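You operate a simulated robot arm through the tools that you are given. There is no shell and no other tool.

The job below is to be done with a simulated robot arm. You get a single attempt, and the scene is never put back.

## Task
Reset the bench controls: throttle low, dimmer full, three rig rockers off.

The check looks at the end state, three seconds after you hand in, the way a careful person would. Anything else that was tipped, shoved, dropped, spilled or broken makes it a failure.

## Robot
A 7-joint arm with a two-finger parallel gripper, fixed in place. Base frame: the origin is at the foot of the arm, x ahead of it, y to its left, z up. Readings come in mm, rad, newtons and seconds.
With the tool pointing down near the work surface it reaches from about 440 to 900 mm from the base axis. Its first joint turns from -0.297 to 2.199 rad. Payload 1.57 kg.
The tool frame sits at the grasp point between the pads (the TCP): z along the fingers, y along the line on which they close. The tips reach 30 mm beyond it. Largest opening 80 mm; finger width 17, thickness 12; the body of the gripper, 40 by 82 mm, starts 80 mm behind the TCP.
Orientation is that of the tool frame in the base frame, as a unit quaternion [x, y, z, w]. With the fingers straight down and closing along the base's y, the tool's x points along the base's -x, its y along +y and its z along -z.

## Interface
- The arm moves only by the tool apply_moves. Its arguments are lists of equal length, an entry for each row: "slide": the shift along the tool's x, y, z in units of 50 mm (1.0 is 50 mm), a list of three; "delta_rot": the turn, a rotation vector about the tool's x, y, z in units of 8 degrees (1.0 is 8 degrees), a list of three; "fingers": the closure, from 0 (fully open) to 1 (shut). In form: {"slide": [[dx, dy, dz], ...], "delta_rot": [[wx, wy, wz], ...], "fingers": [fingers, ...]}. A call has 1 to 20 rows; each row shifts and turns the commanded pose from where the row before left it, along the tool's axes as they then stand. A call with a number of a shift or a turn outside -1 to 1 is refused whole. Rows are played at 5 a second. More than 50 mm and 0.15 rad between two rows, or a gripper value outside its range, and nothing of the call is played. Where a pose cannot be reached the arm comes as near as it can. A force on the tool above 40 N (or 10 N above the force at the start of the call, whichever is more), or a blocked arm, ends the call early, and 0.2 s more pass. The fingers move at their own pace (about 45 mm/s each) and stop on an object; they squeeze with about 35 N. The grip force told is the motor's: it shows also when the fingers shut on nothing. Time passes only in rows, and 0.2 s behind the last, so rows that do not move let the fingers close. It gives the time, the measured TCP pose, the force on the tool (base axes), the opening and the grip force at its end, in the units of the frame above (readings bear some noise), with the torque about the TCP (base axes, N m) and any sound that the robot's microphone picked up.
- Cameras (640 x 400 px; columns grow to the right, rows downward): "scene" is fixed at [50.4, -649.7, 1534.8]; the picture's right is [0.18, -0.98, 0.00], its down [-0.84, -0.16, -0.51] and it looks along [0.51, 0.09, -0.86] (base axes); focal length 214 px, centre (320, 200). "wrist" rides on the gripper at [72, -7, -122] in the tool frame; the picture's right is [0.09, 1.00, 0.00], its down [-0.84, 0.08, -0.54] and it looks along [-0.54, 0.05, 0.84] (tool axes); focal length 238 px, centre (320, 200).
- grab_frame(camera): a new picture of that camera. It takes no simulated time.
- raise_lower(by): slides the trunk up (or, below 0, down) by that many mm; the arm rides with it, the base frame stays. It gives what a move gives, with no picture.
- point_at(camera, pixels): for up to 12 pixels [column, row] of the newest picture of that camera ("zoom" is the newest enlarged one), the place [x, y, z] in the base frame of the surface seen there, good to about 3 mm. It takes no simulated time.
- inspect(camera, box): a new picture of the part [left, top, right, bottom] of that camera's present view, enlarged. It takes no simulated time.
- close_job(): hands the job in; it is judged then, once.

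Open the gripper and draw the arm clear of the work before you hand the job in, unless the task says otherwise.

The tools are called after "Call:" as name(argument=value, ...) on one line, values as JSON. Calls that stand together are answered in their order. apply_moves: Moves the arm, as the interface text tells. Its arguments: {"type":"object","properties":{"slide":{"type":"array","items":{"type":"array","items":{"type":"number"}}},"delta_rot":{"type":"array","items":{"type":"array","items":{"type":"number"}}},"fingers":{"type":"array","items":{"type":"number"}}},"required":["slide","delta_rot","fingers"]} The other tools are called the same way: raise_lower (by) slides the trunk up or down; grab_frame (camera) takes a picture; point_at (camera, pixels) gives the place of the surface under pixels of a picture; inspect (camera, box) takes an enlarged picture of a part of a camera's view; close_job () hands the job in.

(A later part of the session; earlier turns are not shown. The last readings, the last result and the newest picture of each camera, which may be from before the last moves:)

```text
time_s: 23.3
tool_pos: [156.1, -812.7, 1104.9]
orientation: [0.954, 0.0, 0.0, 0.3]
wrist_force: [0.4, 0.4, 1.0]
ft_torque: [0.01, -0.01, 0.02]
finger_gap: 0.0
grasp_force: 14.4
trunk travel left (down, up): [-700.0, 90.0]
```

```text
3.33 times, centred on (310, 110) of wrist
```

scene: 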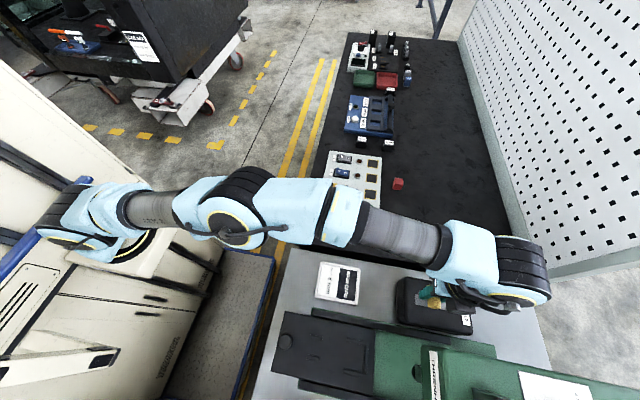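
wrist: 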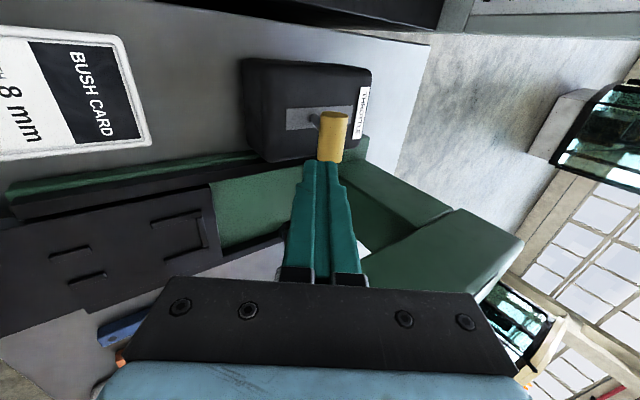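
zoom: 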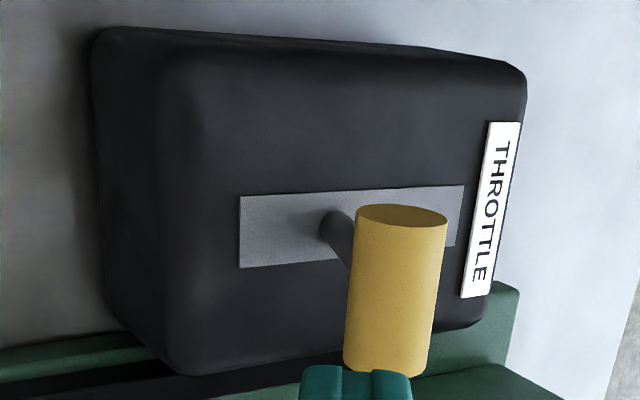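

The handle front is at y -872, the same as at the start. I come in front of it and push slowly toward -y.

Call:
apply_moves(slide=[[0, -0.128, 0.678], [0, -0.128, 0.678], [0, 0, 0]], delta_rot=[[0, 0, 0], [0, 0, 0], [0, 0, 0]], fingers=[1, 1, 1])

Call:
apply_moves(slide=[[0, 0.164, 0.114], [0, 0.164, 0.114], [0, 0.164, 0.114], [0, 0, 0]], delta_rot=[[0, 0, 0], [0, 0, 0], [0, 0, 0], [0, 0, 0]], fingers=[1, 1, 1, 1])

Call:
inspect(camera="wrist", box=[230, 50, 390, 170])

Call:
inspect(camera="scene", box=[370, 220, 510, 345])

```text
time_s: 24.1
tool_pos: [155.6, -843.0, 1043.0]
orientation: [0.954, 0.001, -0.001, 0.299]
wrist_force: [0.2, 0.0, 0.6]
ft_torque: [0.0, 0.02, 0.0]
finger_gap: 0.0
grasp_force: 21.0
trunk travel left (down, up): [-700.0, 90.0]
```

```text
time_s: 25.1
tool_pos: [157.3, -871.5, 1041.5]
orientation: [0.954, 0.0, 0.0, 0.3]
wrist_force: [0.0, 0.6, -1.0]
ft_torque: [0.0, -0.03, 0.02]
finger_gap: 0.0
grasp_force: 22.0
trunk travel left (down, up): [-700.0, 90.0]
```

```text
3.33 times, centred on (310, 110) of wrist
```

zoom: 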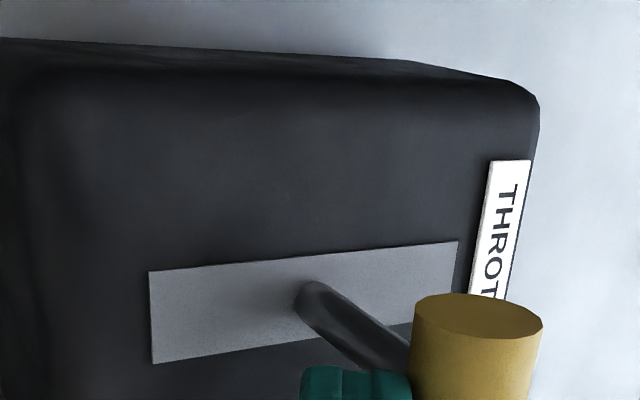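

```text
3.20 times, centred on (440, 282) of scene
```

zoom: 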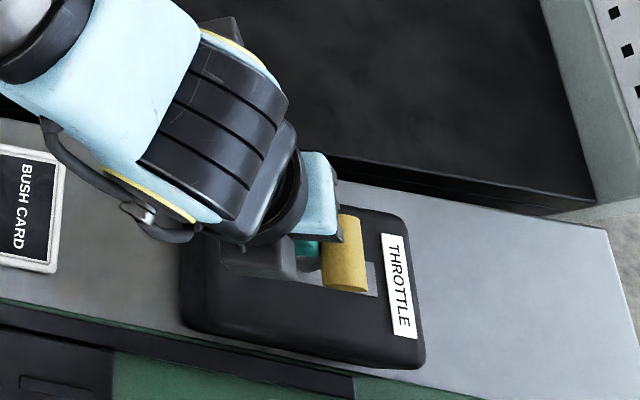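

The lever swung away easily with almost no force. I measure where the handle is now.

Call:
point_at(camera="zoom", pixels=[[345, 240], [340, 220], [348, 265], [330, 270], [360, 250]])

Call:
grab_frame(camera="wrist")

```text
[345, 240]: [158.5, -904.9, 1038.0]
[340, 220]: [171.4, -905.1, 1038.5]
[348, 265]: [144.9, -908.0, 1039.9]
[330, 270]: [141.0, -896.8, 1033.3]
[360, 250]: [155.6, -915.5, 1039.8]
```

```text
taken
```

wrist: 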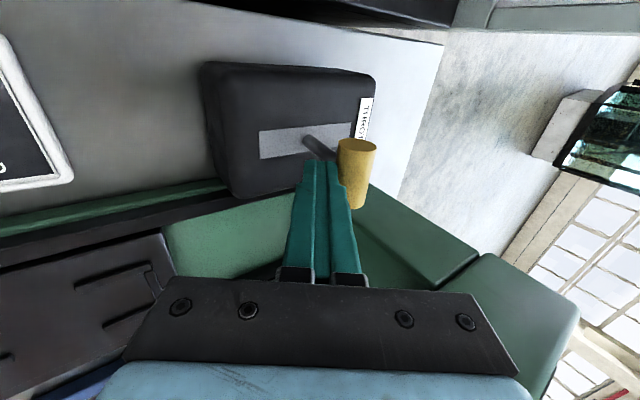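

The handle centre is now near y -910, i.e. lever almost upright, staying where it is pushed. I keep pushing to find the far stop.

Call:
apply_moves(slide=[[0, 0.164, 0.114], [0, 0.164, 0.114], [0, 0.164, 0.114], [0, 0.164, 0.114], [0, 0, 0]], delta_rot=[[0, 0, 0], [0, 0, 0], [0, 0, 0], [0, 0, 0], [0, 0, 0]], fingers=[1, 1, 1, 1, 1])

Call:
inspect(camera="scene", box=[370, 220, 510, 345])

Call:
point_at(camera="zoom", pixels=[[365, 250], [375, 250], [385, 260], [355, 260], [370, 275]])

Call:
grab_frame(camera="wrist")

```text
time_s: 26.3
tool_pos: [156.6, -911.1, 1042.7]
orientation: [0.954, 0.0, -0.001, 0.299]
wrist_force: [-0.3, -0.2, 0.6]
ft_torque: [0.01, 0.01, 0.01]
finger_gap: 0.1
grasp_force: 21.4
trunk travel left (down, up): [-700.0, 90.0]
```

```text
3.20 times, centred on (440, 282) of scene
```

zoom: 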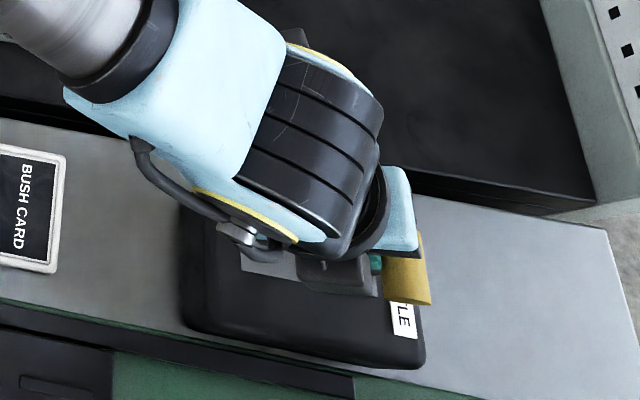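

```text
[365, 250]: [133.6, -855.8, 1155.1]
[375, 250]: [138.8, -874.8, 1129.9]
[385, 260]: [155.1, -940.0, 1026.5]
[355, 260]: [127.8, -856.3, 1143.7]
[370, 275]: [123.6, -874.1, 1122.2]
```

```text
taken
```

wrist: 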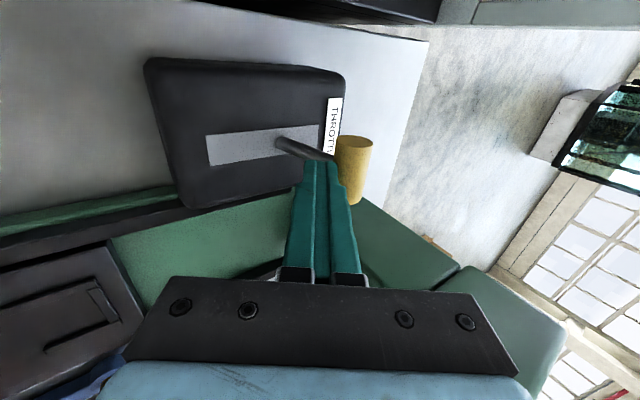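

The handle is now near y -951 and still no stop. I push on further in small steps.

Call:
apply_moves(slide=[[0, 0.155, 0.125], [0, 0.155, 0.125], [0, 0.15, 0.13], [0, 0, 0]], delta_rot=[[0, 0, 0], [0, 0, 0], [0, 0, 0], [0, 0, 0]], fingers=[1, 1, 1, 1])

Call:
inspect(camera="scene", box=[370, 220, 510, 345])

Call:
grab_frame(camera="wrist")

```text
time_s: 26.8
tool_pos: [155.5, -917.4, 1041.4]
orientation: [0.956, 0.0, 0.001, 0.293]
wrist_force: [-0.1, 28.9, 12.5]
ft_torque: [0.23, 0.01, -0.02]
finger_gap: 0.0
grasp_force: 21.3
trunk travel left (down, up): [-700.0, 90.0]
stopped in row 2: the force on the tool passed its limit at 54 N (the readings are from after the stop); the commanded pose is now the measured one
```

```text
3.20 times, centred on (440, 282) of scene
```

zoom: 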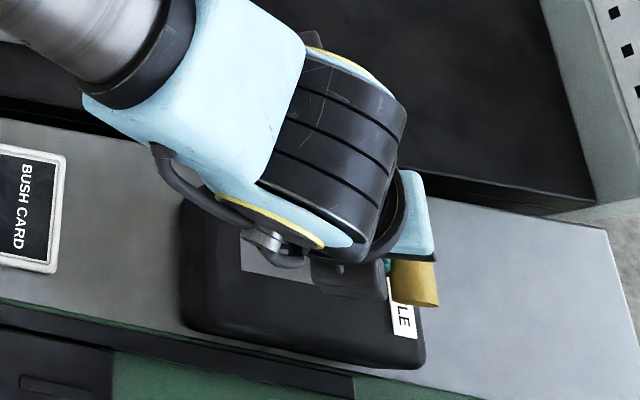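

```text
taken
```

wrist: 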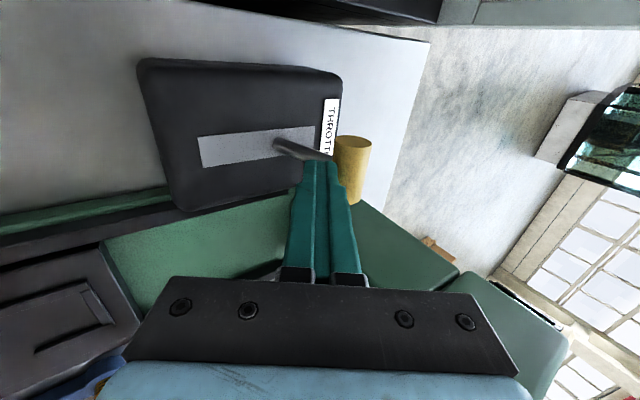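

The far stop is at handle y≈-957, so the travel is symmetric (about ±18°) and the lever started hard against its near stop. I back off and look at the box for any low/high mark that the handle had covered.

Call:
apply_moves(slide=[[0, -0.3, -0.3], [0, -0.5, -0.8], [0, -0.5, -0.8], [0, 0, 0]], delta_rot=[[0, 0, 0], [0, 0, 0], [0, 0, 0], [0, 0, 0]], fingers=[1, 1, 1, 1])

Call:
grab_frame(camera="wrist")

Call:
inspect(camera="wrist", box=[240, 40, 400, 170])

Call:
inspect(camera="scene", box=[380, 260, 490, 345])

Call:
inspect(camera="scene", box=[300, 140, 420, 245])

```text
time_s: 27.8
tool_pos: [156.6, -812.9, 1080.6]
orientation: [0.956, 0.001, 0.0, 0.294]
wrist_force: [0.2, -0.5, -0.3]
ft_torque: [0.03, 0.0, 0.0]
finger_gap: 0.0
grasp_force: 21.4
trunk travel left (down, up): [-700.0, 90.0]
```

```text
taken
```

wrist: 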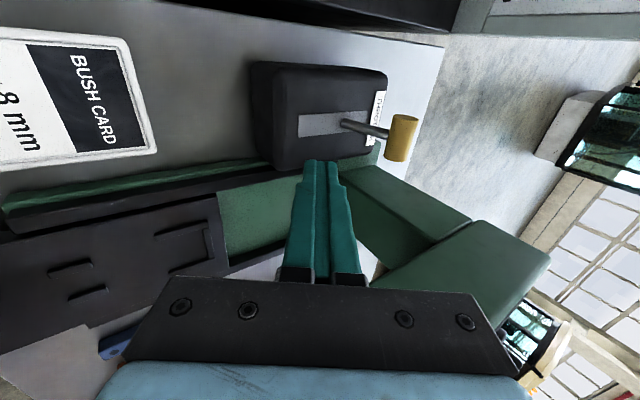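

```text
3.08 times, centred on (320, 105) of wrist
```

zoom: 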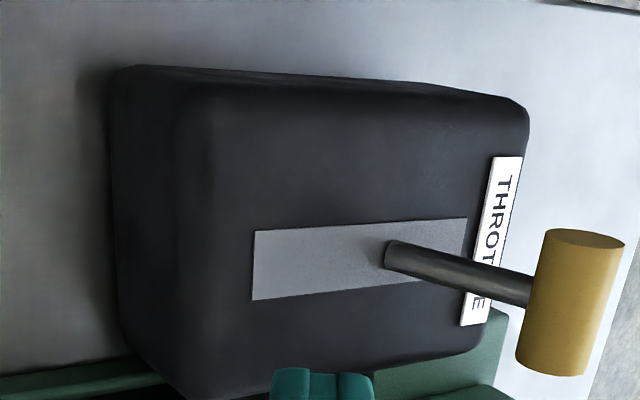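

```text
4.71 times, centred on (435, 302) of scene
```

zoom: 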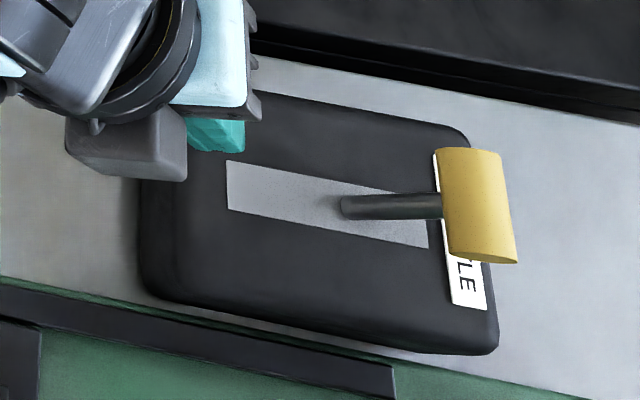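

```text
3.81 times, centred on (360, 192) of scene
```

zoom: 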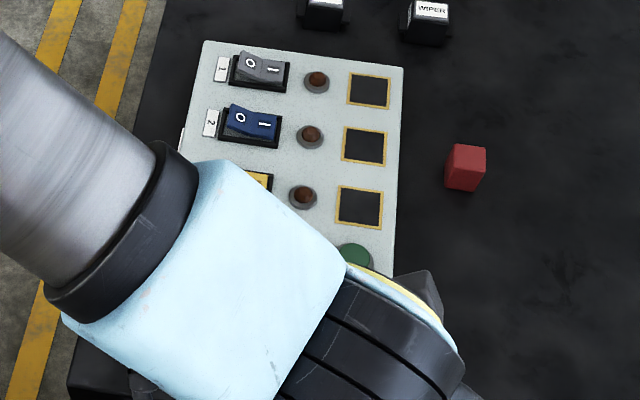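

No marks are visible on the slot. I measure the handle's and the stem foot's place in this end position.

Call:
point_at(camera="wrist", pixels=[[404, 118], [395, 135], [402, 140], [410, 120], [350, 123], [370, 129], [385, 134], [300, 118], [372, 117]])

Call:
inspect(camera="scene", box=[400, 270, 480, 330])

Call:
point_at(camera="zoom", pixels=[[430, 200], [480, 220], [520, 230], [360, 255], [250, 262], [400, 250]])

```text
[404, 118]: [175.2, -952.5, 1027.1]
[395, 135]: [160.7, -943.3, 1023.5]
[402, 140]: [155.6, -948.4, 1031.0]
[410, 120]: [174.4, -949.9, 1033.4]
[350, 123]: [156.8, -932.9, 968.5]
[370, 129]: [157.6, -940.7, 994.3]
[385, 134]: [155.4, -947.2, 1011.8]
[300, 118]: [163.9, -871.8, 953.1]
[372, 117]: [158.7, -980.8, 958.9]
```

```text
6.67 times, centred on (440, 300) of scene
```

zoom: 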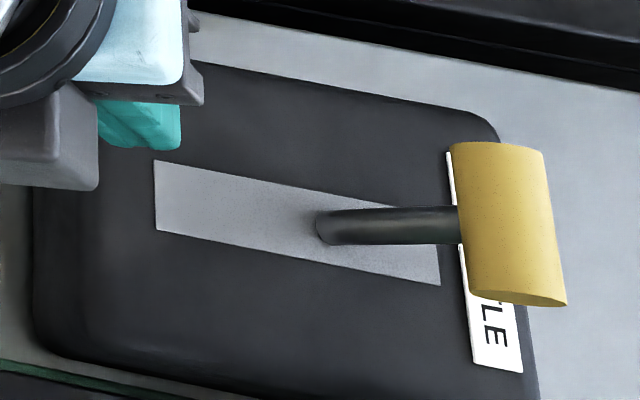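

```text
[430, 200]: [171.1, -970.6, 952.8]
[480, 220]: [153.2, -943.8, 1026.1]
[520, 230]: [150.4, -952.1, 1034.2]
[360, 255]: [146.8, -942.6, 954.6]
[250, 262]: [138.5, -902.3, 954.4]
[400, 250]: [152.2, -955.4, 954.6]
```

The lever rests at its far stop, the opposite of where it was found, with no other mark; since all the other controls were left in the non-target state, I take this far end as low and leave it there. Next I retreat up and toward the robot, and turn the tool back to yaw -90° upright.

Call:
apply_moves(slide=[[0, -0.18, -0.93], [0, -0.18, -0.93], [0, -0.18, -0.93], [0, 0, 0], [0, 0, 0], [0, 0, 0], [0, 0, 0], [0, 0, 0], [0, 0, 0], [0, 0, 0], [0, 0, 0], [0, 0, 0], [0, 0, 0], [0, 0, 0], [0, 0, 0], [0, 0, 0], [0, 0, 0], [0, 0, 0], [0, 0, 0], [0, 0, 0]], delta_rot=[[0, 0, 0], [0, 0, 0], [0, 0, 0], [0, 0, -0.9375], [0, 0, -0.9375], [0, 0, -0.9375], [0, 0, -0.9375], [0, 0, -0.9375], [0, 0, -0.9375], [0, 0, -0.9375], [0, 0, -0.9375], [0, 0, -0.9375], [0, 0, -0.9375], [0, 0, -0.9375], [0, 0, -0.9375], [0, 0.9, 0], [0, 0.9, 0], [0, 0.9, 0], [0, 0.9, 0], [0, 0.68, 0]], fingers=[1, 1, 1, 1, 1, 1, 1, 1, 1, 1, 1, 1, 1, 1, 1, 1, 1, 1, 1, 1])

Call:
grab_frame(camera="wrist")

Call:
inspect(camera="scene", box=[380, 260, 490, 345])

```text
time_s: 32.0
tool_pos: [155.9, -713.6, 1181.0]
orientation: [0.706, 0.708, 0.001, -0.001]
wrist_force: [-0.1, 1.1, -0.3]
ft_torque: [-0.01, 0.0, 0.0]
finger_gap: 0.1
grasp_force: 21.0
trunk travel left (down, up): [-700.0, 90.0]
```

```text
taken
```

wrist: 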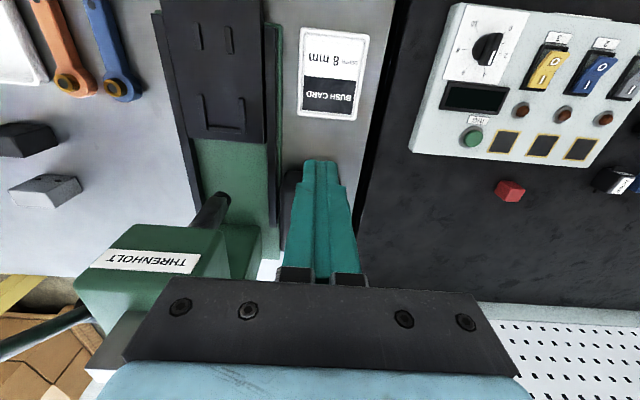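

```text
4.71 times, centred on (435, 302) of scene
```

zoom: 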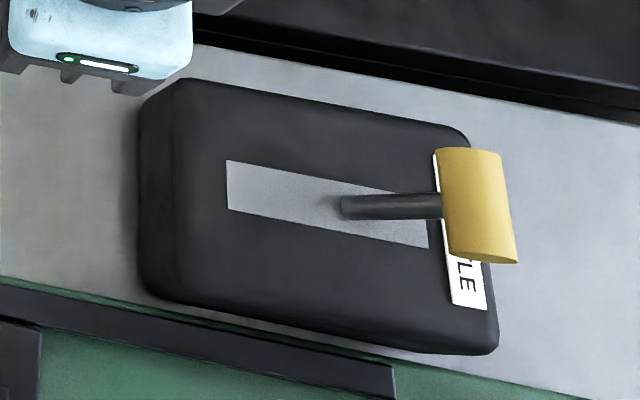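

The throttle stays at its end. Now I swing over toward the rig panel to (400,-520,1100) at yaw -54° for a closer view of rockers and dial.

Call:
apply_moves(slide=[[0.553, 0.697, 0.231], [0.553, 0.697, 0.231], [0.553, 0.697, 0.231], [0.553, 0.697, 0.231], [0.553, 0.697, 0.231], [0.553, 0.697, 0.231], [0.553, 0.697, 0.231], [0, 0, 0], [0, 0, 0], [0, 0, 0], [0, 0, 0], [0, 0, 0]], delta_rot=[[0, 0, 0], [0, 0, 0], [0, 0, 0], [0, 0, 0], [0, 0, 0], [0, 0, 0], [0, 0, 0], [0, 0, -0.9], [0, 0, -0.9], [0, 0, -0.9], [0, 0, -0.9], [0, 0, -0.9]], fingers=[1, 1, 1, 1, 1, 1, 1, 1, 1, 1, 1, 1])

Call:
grab_frame(camera="wrist")

```text
time_s: 34.6
tool_pos: [399.8, -521.2, 1102.0]
orientation: [0.453, 0.892, 0.001, -0.001]
wrist_force: [-0.3, 0.2, 0.7]
ft_torque: [0.05, 0.01, 0.01]
finger_gap: 0.0
grasp_force: 21.6
trunk travel left (down, up): [-700.0, 90.0]
```

```text
taken
```

wrist: 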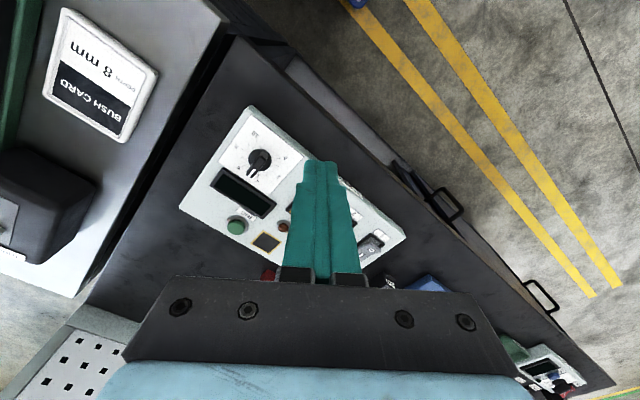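

Call:
inspect(camera="wrist", box=[210, 110, 310, 200])

Call:
point_at(camera="zoom", pixels=[[310, 250], [320, 220], [330, 285], [270, 170], [290, 130], [450, 210], [250, 290], [405, 330], [100, 300], [330, 320]])

Call:
inspect(camera="scene", box=[300, 140, 420, 245])

```text
4.44 times, centred on (260, 155) of wrist
```

zoom: 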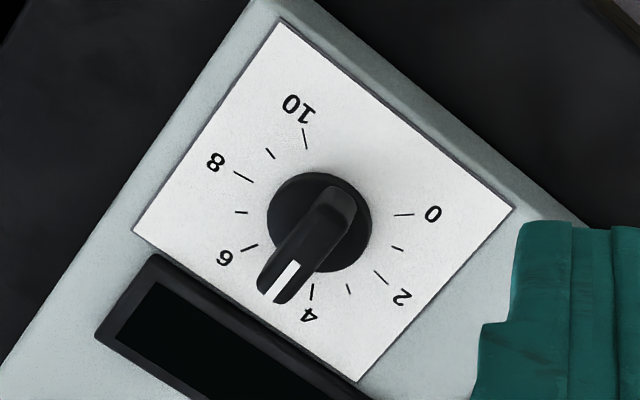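

```text
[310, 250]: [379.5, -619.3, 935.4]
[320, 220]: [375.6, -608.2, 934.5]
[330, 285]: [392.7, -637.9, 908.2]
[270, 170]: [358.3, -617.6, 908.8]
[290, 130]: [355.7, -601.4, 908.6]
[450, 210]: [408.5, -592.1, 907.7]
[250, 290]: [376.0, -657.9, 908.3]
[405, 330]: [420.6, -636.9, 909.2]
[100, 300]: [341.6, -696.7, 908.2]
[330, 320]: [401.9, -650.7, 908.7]
```

```text
3.81 times, centred on (360, 192) of scene
```

zoom: 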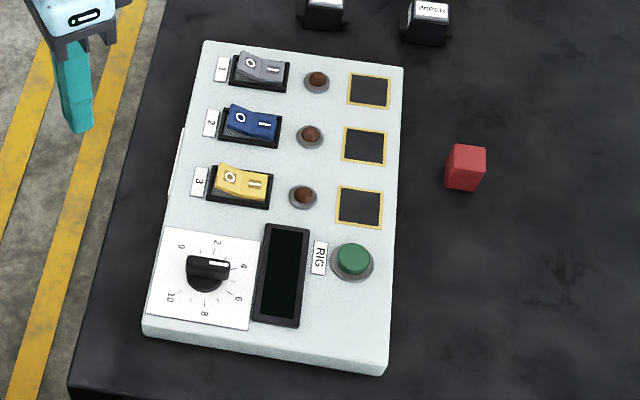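

The pointer knob sits at about (375,-618) with its top at z 935. I get the tick positions to find the dial's centre and the angle of 10.

Call:
inspect(camera="wrist", box=[210, 110, 310, 200])

Call:
point_at(camera="zoom", pixels=[[405, 215], [398, 249], [381, 278], [349, 289], [311, 292], [249, 249], [241, 212], [244, 178], [269, 153], [305, 138], [275, 295], [340, 200]])

Call:
point_at(camera="zoom", pixels=[[290, 270], [275, 285], [295, 295], [320, 230], [345, 195], [300, 225], [345, 240], [322, 190], [360, 210], [285, 280]])

```text
4.44 times, centred on (260, 155) of wrist
```

zoom: 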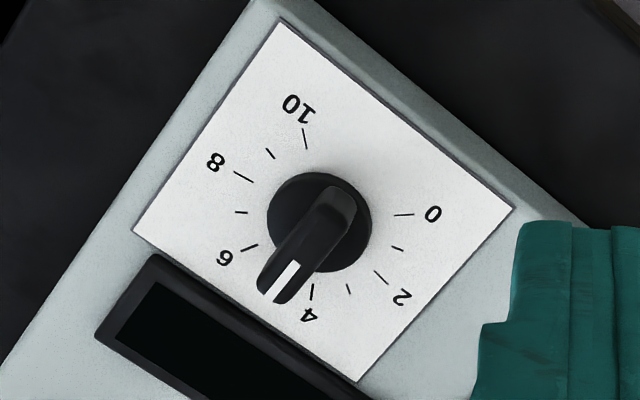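

```text
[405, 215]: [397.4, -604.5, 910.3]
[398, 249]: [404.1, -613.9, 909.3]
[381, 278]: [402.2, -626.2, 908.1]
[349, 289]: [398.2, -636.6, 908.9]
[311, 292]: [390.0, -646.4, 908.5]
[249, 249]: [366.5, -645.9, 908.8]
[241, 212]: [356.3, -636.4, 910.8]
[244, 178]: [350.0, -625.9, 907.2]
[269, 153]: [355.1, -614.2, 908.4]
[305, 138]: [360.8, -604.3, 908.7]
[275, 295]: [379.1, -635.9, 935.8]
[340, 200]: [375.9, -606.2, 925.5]
```

```text
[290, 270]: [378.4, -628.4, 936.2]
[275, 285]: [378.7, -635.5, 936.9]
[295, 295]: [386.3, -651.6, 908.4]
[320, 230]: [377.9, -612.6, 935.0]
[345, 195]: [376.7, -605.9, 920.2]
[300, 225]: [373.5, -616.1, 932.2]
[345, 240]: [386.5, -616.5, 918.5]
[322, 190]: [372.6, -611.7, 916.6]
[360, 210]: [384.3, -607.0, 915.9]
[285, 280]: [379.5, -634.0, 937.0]
```

The dial's centre works out to (377.8,-622.7), 27° per unit, with 0 and 10 flanking the +y side; the pointer stands at about 4.8 and must go about 140° clockwise. First the rockers: I locate their O and I halves in the scene zoom.

Call:
inspect(camera="scene", box=[325, 145, 375, 200])

```text
7.27 times, centred on (350, 172) of scene
```

zoom: 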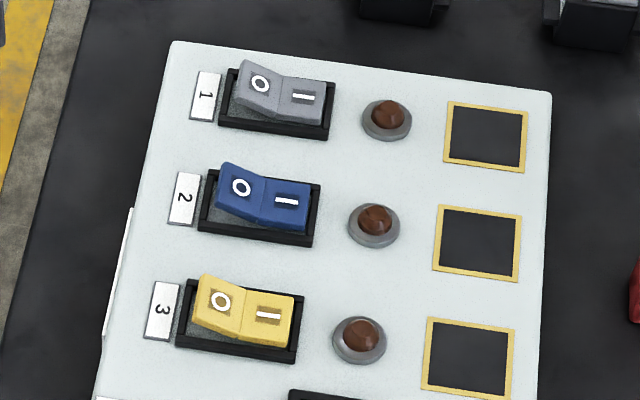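

Call:
point_at(camera="zoom", pixels=[[258, 85], [305, 98], [241, 188], [287, 201], [221, 301], [268, 315], [245, 70], [205, 285], [240, 110], [190, 330]])

```text
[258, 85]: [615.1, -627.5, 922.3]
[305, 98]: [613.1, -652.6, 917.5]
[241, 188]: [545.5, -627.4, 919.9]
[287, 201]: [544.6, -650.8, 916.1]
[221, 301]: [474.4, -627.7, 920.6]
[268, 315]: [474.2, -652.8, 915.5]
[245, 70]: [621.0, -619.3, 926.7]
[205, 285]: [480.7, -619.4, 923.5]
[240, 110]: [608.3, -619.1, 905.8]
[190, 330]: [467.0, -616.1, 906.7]
```

Rocker O halves: 3 at (474,-627), 2 at (543,-627), 1 at (612,-627), raised to z≈925. I turn to yaw -90° with fingers shut and go above rocker 3's O end.

Call:
apply_moves(slide=[[0, 0, 0], [0, 0, 0], [0, 0, 0], [0, 0, 0], [0, 0, 0], [-0.514, 0.371, 0.61], [-0.514, 0.371, 0.61], [-0.514, 0.371, 0.61], [-0.514, 0.371, 0.61], [0, 0, 0]], delta_rot=[[0, 0, 0.9], [0, 0, 0.9], [0, 0, 0.9], [0, 0, 0.9], [0, 0, 0.9], [0, 0, 0], [0, 0, 0], [0, 0, 0], [0, 0, 0], [0, 0, 0]], fingers=[1, 1, 1, 1, 1, 1, 1, 1, 1, 1])

Call:
grab_frame(camera="wrist")

Call:
inspect(camera="scene", box=[300, 140, 420, 245])

```text
time_s: 36.8
tool_pos: [473.6, -621.6, 979.6]
orientation: [0.707, 0.707, 0.0, -0.001]
wrist_force: [0.0, -0.2, 0.9]
ft_torque: [-0.02, -0.01, 0.0]
finger_gap: 0.1
grasp_force: 21.4
trunk travel left (down, up): [-700.0, 90.0]
```

```text
taken
```

wrist: 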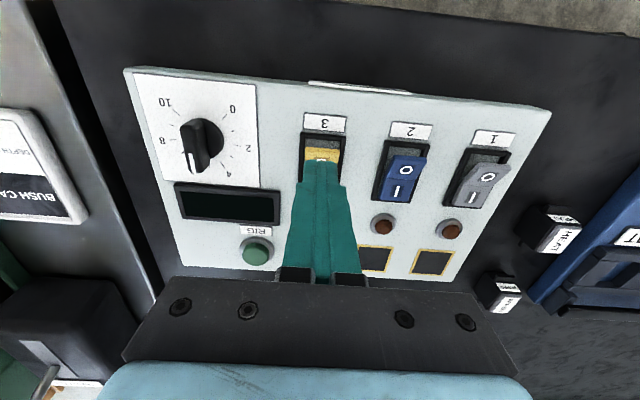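

```text
3.81 times, centred on (360, 192) of scene
```

zoom: 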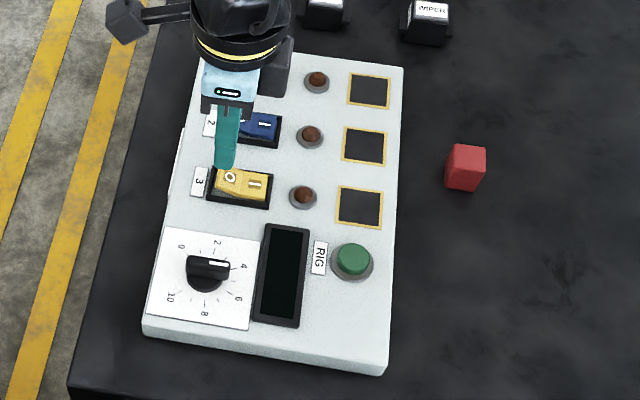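

The tip is above rocker 3's O end. I press down in small steps.

Call:
apply_moves(slide=[[-0.03, 0, 0.4], [0, 0, 0.1], [0, 0, 0.1], [0, 0, 0.1], [0, 0, 0]], delta_rot=[[0, 0, 0], [0, 0, 0], [0, 0, 0], [0, 0, 0], [0, 0, 0]], fingers=[1, 1, 1, 1, 1])

Call:
inspect(camera="scene", box=[325, 145, 375, 200])

Call:
grab_frame(camera="wrist")

```text
time_s: 38.0
tool_pos: [474.5, -622.8, 948.9]
orientation: [0.707, 0.707, 0.0, 0.003]
wrist_force: [-6.5, 11.7, 22.1]
ft_torque: [0.14, 0.23, -0.12]
finger_gap: 0.0
grasp_force: 21.2
trunk travel left (down, up): [-700.0, 90.0]
stopped in row 5: the force on the tool passed its limit at 42 N (the readings are from after the stop); the commanded pose is now the measured one
```

```text
7.27 times, centred on (350, 172) of scene
```

zoom: 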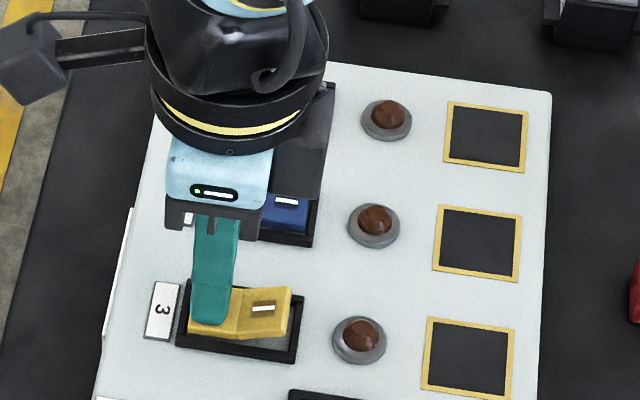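

```text
taken
```

wrist: 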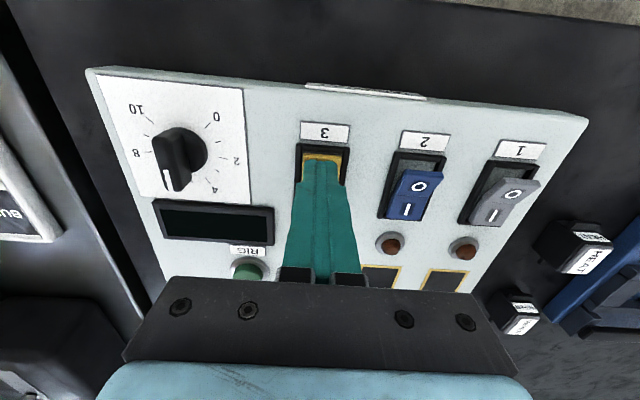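

Rocker 3 has tipped: its I half is now raised. I lift, check, and move over to rocker 2.

Call:
apply_moves(slide=[[0, 0, -0.8], [0, 0.7, 0], [0, 0.67, 0], [0, 0, 0]], delta_rot=[[0, 0, 0], [0, 0, 0], [0, 0, 0], [0, 0, 0]], fingers=[1, 1, 1, 1])

Call:
inspect(camera="scene", box=[325, 145, 375, 200])

Call:
grab_frame(camera="wrist")

```text
time_s: 39.0
tool_pos: [543.1, -624.0, 986.3]
orientation: [0.707, 0.708, 0.0, 0.001]
wrist_force: [0.6, -0.3, -0.3]
ft_torque: [-0.03, -0.04, -0.01]
finger_gap: 0.0
grasp_force: 21.3
trunk travel left (down, up): [-700.0, 90.0]
```

```text
7.27 times, centred on (350, 172) of scene
```

zoom: 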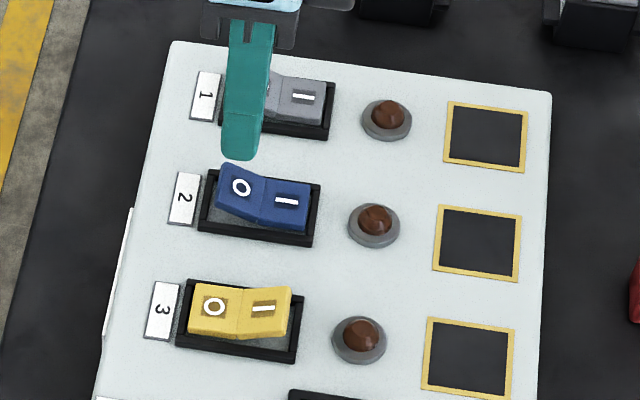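

```text
taken
```

wrist: 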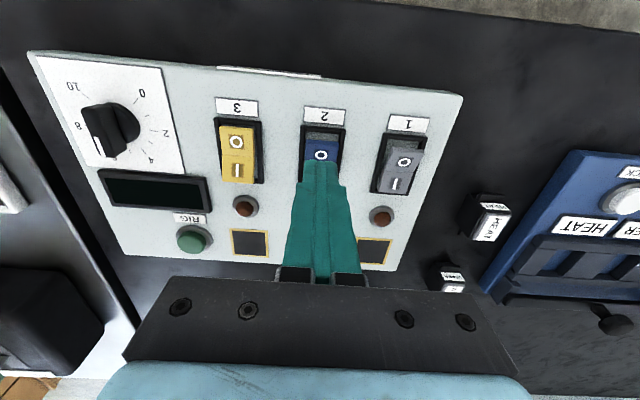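

Rocker 3 now lies on O. I press rocker 2's O end the same way.

Call:
apply_moves(slide=[[0, 0, 0.48], [0, 0, 0.1], [0, 0, 0.1], [0, 0, 0.1], [0, 0, 0]], delta_rot=[[0, 0, 0], [0, 0, 0], [0, 0, 0], [0, 0, 0], [0, 0, 0]], fingers=[1, 1, 1, 1, 1])

Call:
inspect(camera="scene", box=[325, 145, 375, 200])

```text
time_s: 40.2
tool_pos: [542.4, -623.6, 949.0]
orientation: [0.707, 0.707, 0.0, 0.002]
wrist_force: [-0.2, 0.9, 9.2]
ft_torque: [-0.03, 0.07, -0.05]
finger_gap: 0.1
grasp_force: 21.4
trunk travel left (down, up): [-700.0, 90.0]
```

```text
7.27 times, centred on (350, 172) of scene
```

zoom: 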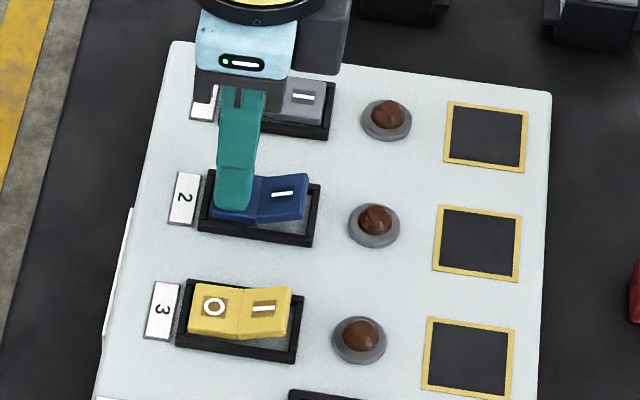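

Rocker 2 has tipped too. I lift and move to rocker 1.

Call:
apply_moves(slide=[[0, 0, -0.8], [0, 0.7, 0], [0, 0.68, 0], [0, 0, 0]], delta_rot=[[0, 0, 0], [0, 0, 0], [0, 0, 0], [0, 0, 0]], fingers=[1, 1, 1, 1])

Call:
inspect(camera="scene", box=[325, 145, 375, 200])

Call:
grab_frame(camera="wrist")

```text
time_s: 41.2
tool_pos: [611.7, -623.0, 987.3]
orientation: [0.707, 0.707, 0.0, 0.001]
wrist_force: [-0.3, 0.0, 0.0]
ft_torque: [0.0, 0.04, -0.01]
finger_gap: 0.0
grasp_force: 21.0
trunk travel left (down, up): [-700.0, 90.0]
```

```text
7.27 times, centred on (350, 172) of scene
```

zoom: 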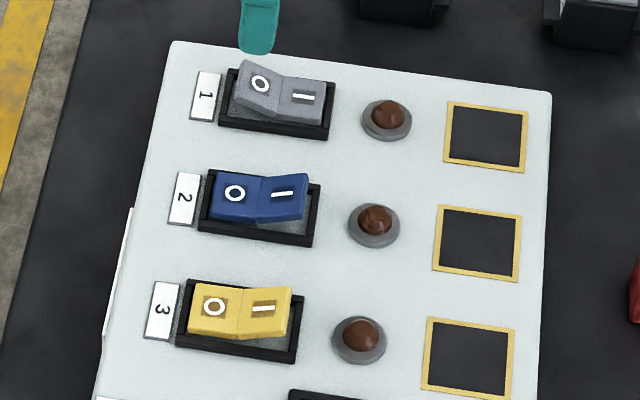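

```text
taken
```

wrist: 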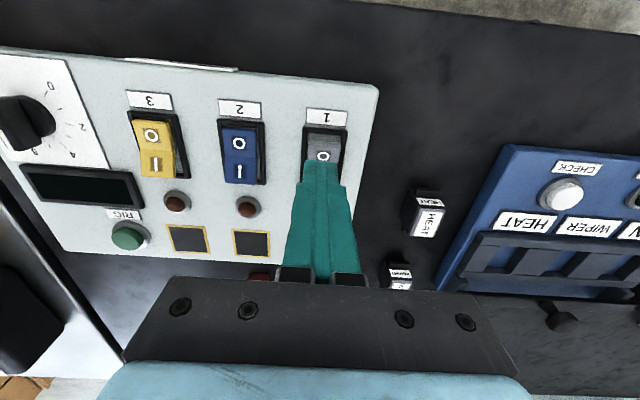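

Rockers 2 and 3 lie on O; the tip is centred over rocker 1's O end. I press it.

Call:
apply_moves(slide=[[0, 0, 0.48], [0, 0, 0.1], [0, 0, 0.1], [0, 0, 0.11], [0, 0, 0]], delta_rot=[[0, 0, 0], [0, 0, 0], [0, 0, 0], [0, 0, 0], [0, 0, 0]], fingers=[1, 1, 1, 1, 1])

Call:
apply_moves(slide=[[0, 0, -0.8], [0, 0, -0.4], [0, 0, 0]], delta_rot=[[0, 0, 0], [0, 0, 0], [0, 0, 0]], fingers=[1, 1, 1])

Call:
inspect(camera="scene", box=[325, 145, 375, 200])

Call:
grab_frame(camera="wrist")

```text
time_s: 42.4
tool_pos: [610.8, -623.8, 948.8]
orientation: [0.706, 0.708, -0.001, 0.002]
wrist_force: [-1.9, 1.8, 7.1]
ft_torque: [-0.02, 0.08, 0.0]
finger_gap: 0.0
grasp_force: 21.7
trunk travel left (down, up): [-700.0, 90.0]
```

```text
time_s: 43.2
tool_pos: [611.2, -624.2, 1008.5]
orientation: [0.707, 0.708, 0.001, 0.001]
wrist_force: [0.2, -0.9, 0.3]
ft_torque: [-0.04, 0.0, 0.03]
finger_gap: 0.2
grasp_force: 21.5
trunk travel left (down, up): [-700.0, 90.0]
```

```text
7.27 times, centred on (350, 172) of scene
```

zoom: 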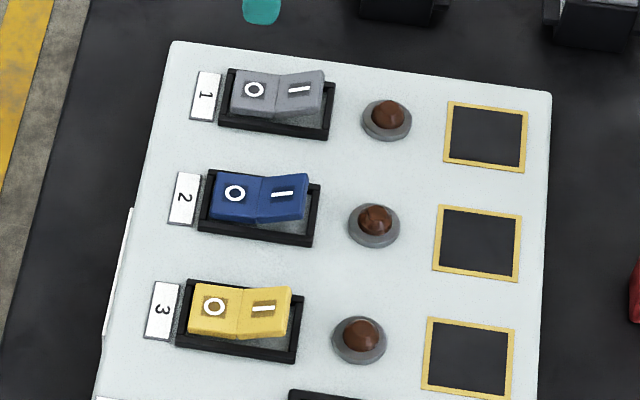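

```text
taken
```

wrist: 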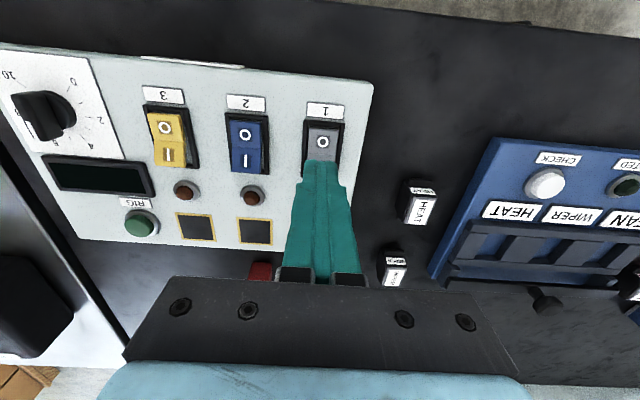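

All three rockers are off. Now I go above the dial at (377.8,-622.7) with fingers half open and aligned across the pointer bar.

Call:
apply_moves(slide=[[0.006, -0.934, 0], [0.006, -0.934, 0], [0.006, -0.934, 0], [0.006, -0.934, 0], [0.006, -0.934, 0], [0, 0, 0], [0, 0, 0]], delta_rot=[[0, 0, 0], [0, 0, 0], [0, 0, 0], [0, 0, 0], [0, 0, 0], [0, 0, -0.7], [0, 0, 0]], fingers=[0.4, 0.4, 0.4, 0.4, 0.4, 0.4, 0.4])

Call:
grab_frame(camera="wrist")

Call:
inspect(camera="wrist", box=[260, 90, 390, 190])

```text
time_s: 44.8
tool_pos: [378.3, -623.7, 1009.2]
orientation: [0.671, 0.741, -0.001, 0.002]
wrist_force: [0.1, -0.4, 0.6]
ft_torque: [0.01, -0.01, 0.0]
finger_gap: 48.0
grasp_force: 0.0
trunk travel left (down, up): [-700.0, 90.0]
```

```text
taken
```

wrist: 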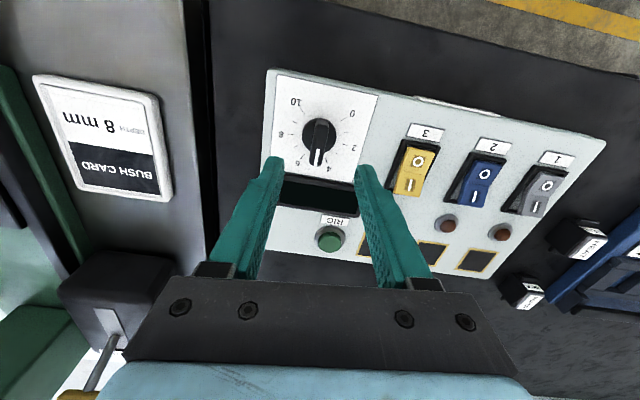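

```text
4.00 times, centred on (325, 140) of wrist
```

zoom: 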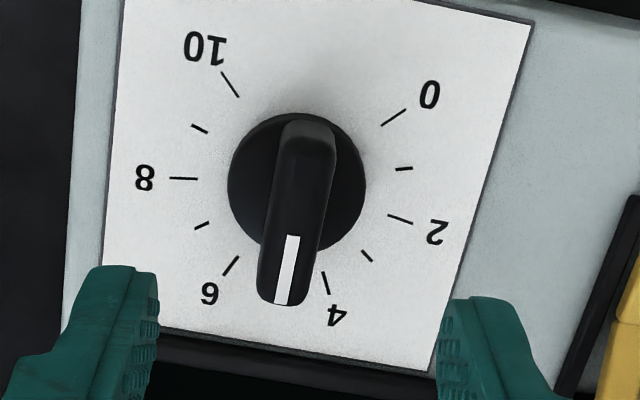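

The fingers straddle the dial; the pointer sits between 4 and 6. I measure the bar's top line to align exactly.

Call:
point_at(camera="zoom", pixels=[[283, 300], [291, 240], [297, 200], [303, 160], [265, 270], [312, 280], [235, 75], [395, 117], [326, 285], [232, 265], [185, 178], [400, 219]])

```text
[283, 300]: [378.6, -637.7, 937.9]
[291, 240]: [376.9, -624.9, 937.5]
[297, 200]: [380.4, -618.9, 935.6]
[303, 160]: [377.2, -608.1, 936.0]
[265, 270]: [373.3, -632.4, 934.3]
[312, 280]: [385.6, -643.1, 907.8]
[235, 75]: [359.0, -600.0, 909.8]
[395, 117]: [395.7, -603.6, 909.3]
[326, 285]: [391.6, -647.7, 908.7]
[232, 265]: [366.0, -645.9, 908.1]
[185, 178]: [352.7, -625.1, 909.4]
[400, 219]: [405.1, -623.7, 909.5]
```

Bar centre (378,-623), top z≈937. I descend 57 mm around it and close.

Call:
apply_moves(slide=[[0, 0, 0.57], [0, 0, 0.57], [0, 0, 0], [0, 0, 0], [0, 0, 0], [0, 0, 0]], delta_rot=[[0, 0, 0], [0, 0, 0], [0, 0, 0], [0, 0, 0], [0, 0, 0], [0, 0, 0]], fingers=[0.4, 0.4, 0.4, 1, 1, 1])

Call:
inspect(camera="wrist", box=[240, 90, 410, 220])

```text
time_s: 46.2
tool_pos: [376.9, -622.3, 951.4]
orientation: [0.672, 0.741, -0.001, 0.002]
wrist_force: [-6.4, -1.5, -2.2]
ft_torque: [-0.23, 0.3, 0.07]
finger_gap: 11.9
grasp_force: 20.5
trunk travel left (down, up): [-700.0, 90.0]
```

```text
3.08 times, centred on (325, 155) of wrist
```

zoom: 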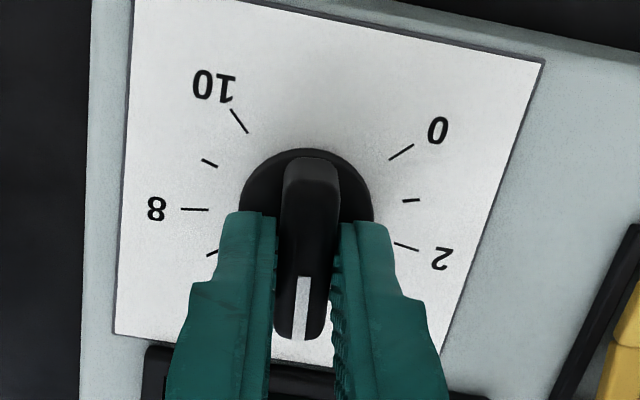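

The bar is gripped (gap 11.9). I turn clockwise 32° first and watch forces.

Call:
apply_moves(slide=[[0, 0, 0], [0, 0, 0], [0, 0, 0], [0, 0, 0], [0, 0, 0]], delta_rot=[[0, 0, 0.8], [0, 0, 0.8], [0, 0, 0.8], [0, 0, 0.8], [0, 0, 0.8]], fingers=[1, 1, 1, 1, 1])

Call:
inspect(camera="wrist", box=[240, 90, 410, 220])

```text
time_s: 47.4
tool_pos: [375.9, -623.3, 951.4]
orientation: [0.85, 0.526, 0.0, 0.002]
wrist_force: [-16.3, -6.4, 0.0]
ft_torque: [-0.2, 0.69, 0.04]
finger_gap: 11.9
grasp_force: 29.1
trunk travel left (down, up): [-700.0, 90.0]
```

```text
3.08 times, centred on (325, 155) of wrist
```

zoom: 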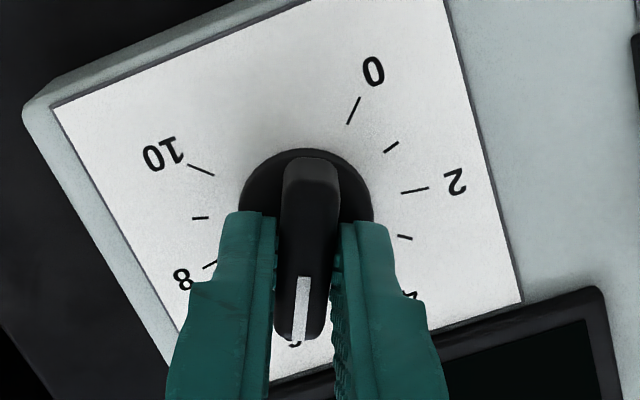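

The pointer followed to about 6; the knob pushes the tool toward -x (-16 N), so I shift 2–3 mm that way and turn another 40°.

Call:
apply_moves(slide=[[-0.04, -0.036, 0], [0, 0, 0], [0, 0, 0], [0, 0, 0], [0, 0, 0], [0, 0, 0]], delta_rot=[[0, 0, 0], [0, 0, 0.8], [0, 0, 0.8], [0, 0, 0.8], [0, 0, 0.8], [0, 0, 0.8]], fingers=[1, 1, 1, 1, 1, 1])

Call:
inspect(camera="wrist", box=[240, 90, 410, 220])

```text
time_s: 48.8
tool_pos: [376.0, -622.6, 950.9]
orientation: [0.962, 0.272, 0.001, 0.001]
wrist_force: [-5.1, 8.2, 10.7]
ft_torque: [0.23, 0.49, 0.05]
finger_gap: 11.8
grasp_force: 29.0
trunk travel left (down, up): [-700.0, 90.0]
```

```text
3.08 times, centred on (325, 155) of wrist
```

zoom: 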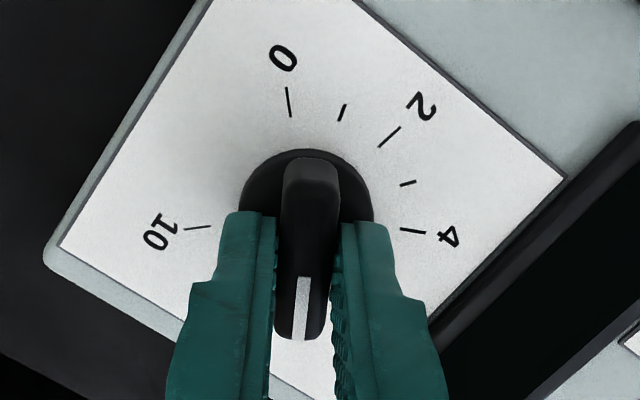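

The pointer is at about 7.2 and the turn is smooth. I continue 32° more in the same grip, watching for a reach notice.

Call:
apply_moves(slide=[[0, 0, -0.01], [0, 0, 0], [0, 0, 0], [0, 0, 0], [0, 0, 0]], delta_rot=[[0, 0, 0.8], [0, 0, 0.8], [0, 0, 0.8], [0, 0, 0.8], [0, 0, 0.8]], fingers=[1, 1, 1, 1, 1])

Call:
inspect(camera="wrist", box=[240, 90, 410, 220])

```text
time_s: 50.0
tool_pos: [374.1, -621.2, 951.1]
orientation: [1.0, -0.004, 0.001, 0.0]
wrist_force: [-8.1, 25.2, 1.8]
ft_torque: [0.47, 0.35, 0.09]
finger_gap: 12.1
grasp_force: 28.9
trunk travel left (down, up): [-700.0, 90.0]
```

```text
3.08 times, centred on (325, 155) of wrist
```

zoom: 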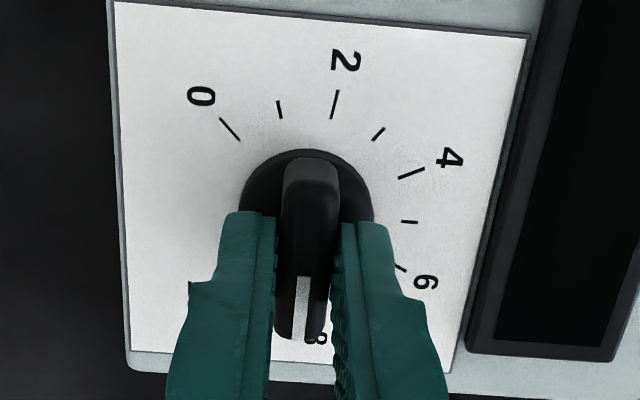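

The pointer is at about 8.3. The knob pushes the tool +y by 25 N, so I shift 3 mm that way and go on 20°.

Call:
apply_moves(slide=[[-0.03, -0.07, 0], [0, 0, 0], [0, 0, 0], [0, 0, 0]], delta_rot=[[0, 0, 0], [0, 0, 0.8], [0, 0, 0.8], [0, 0, 0.8]], fingers=[1, 1, 1, 1])

Call:
inspect(camera="wrist", box=[240, 90, 410, 220])

Call:
grab_frame(camera="scene")

```text
time_s: 51.0
tool_pos: [376.0, -619.6, 950.8]
orientation: [0.985, -0.171, 0.002, 0.002]
wrist_force: [3.6, 5.6, -5.5]
ft_torque: [0.3, 0.05, 0.05]
finger_gap: 11.9
grasp_force: 29.5
trunk travel left (down, up): [-700.0, 90.0]
```

```text
3.08 times, centred on (325, 155) of wrist
```

zoom: 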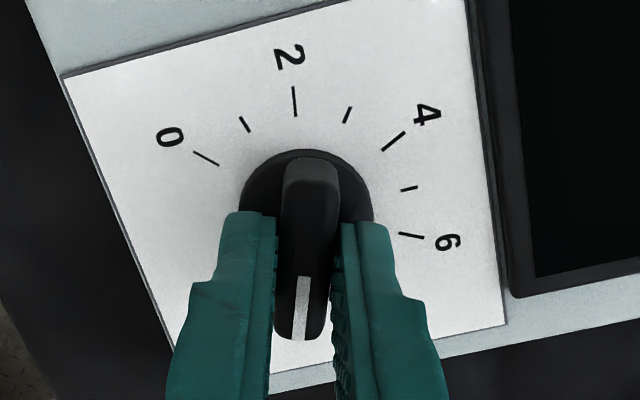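

```text
taken
```

scene: 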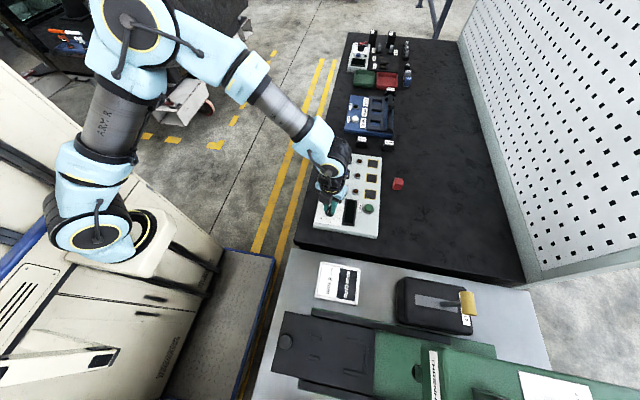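

The pointer is at about 9. I turn on in small steps to 10.

Call:
apply_moves(slide=[[0, -0.02, 0], [0, 0, 0], [0, 0, 0]], delta_rot=[[0, 0, 0.8], [0, 0, 0.8], [0, 0, 0.6]], fingers=[1, 1, 1])

Call:
inspect(camera="wrist", box=[240, 90, 410, 220])

```text
time_s: 51.8
tool_pos: [376.6, -619.7, 951.4]
orientation: [0.948, -0.32, 0.003, 0.001]
wrist_force: [8.6, -3.5, -6.5]
ft_torque: [-0.04, -0.21, 0.02]
finger_gap: 12.1
grasp_force: 29.4
trunk travel left (down, up): [-700.0, 90.0]
```

```text
3.08 times, centred on (325, 155) of wrist
```

zoom: 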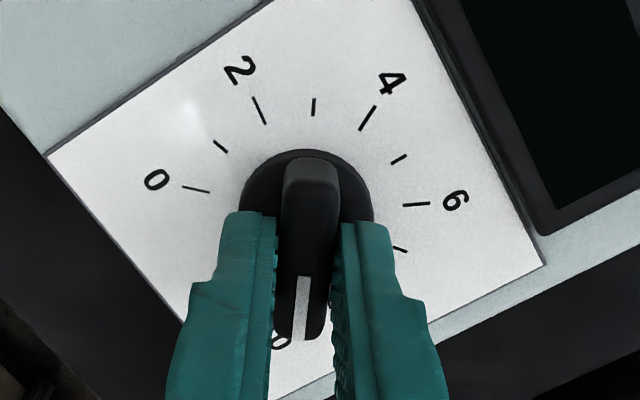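

The pointer is close to 10. I turn the last bit, up to the stop if there is one.

Call:
apply_moves(slide=[[0, 0, 0], [0, 0, 0], [0, 0, 0], [0, 0, 0]], delta_rot=[[0, 0, 0.5], [0, 0, 0.4], [0, 0, 0.3], [0, 0, 0]], fingers=[1, 1, 1, 1])

Call:
inspect(camera="wrist", box=[240, 90, 410, 220])

```text
time_s: 52.8
tool_pos: [375.6, -619.8, 951.0]
orientation: [0.918, -0.396, 0.002, 0.001]
wrist_force: [14.9, -5.1, -2.3]
ft_torque: [-0.16, -0.36, 0.53]
finger_gap: 12.2
grasp_force: 29.1
trunk travel left (down, up): [-700.0, 90.0]
```

```text
3.08 times, centred on (325, 155) of wrist
```

zoom: 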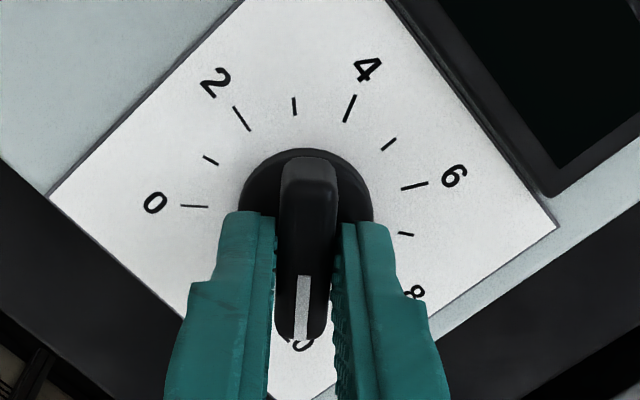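

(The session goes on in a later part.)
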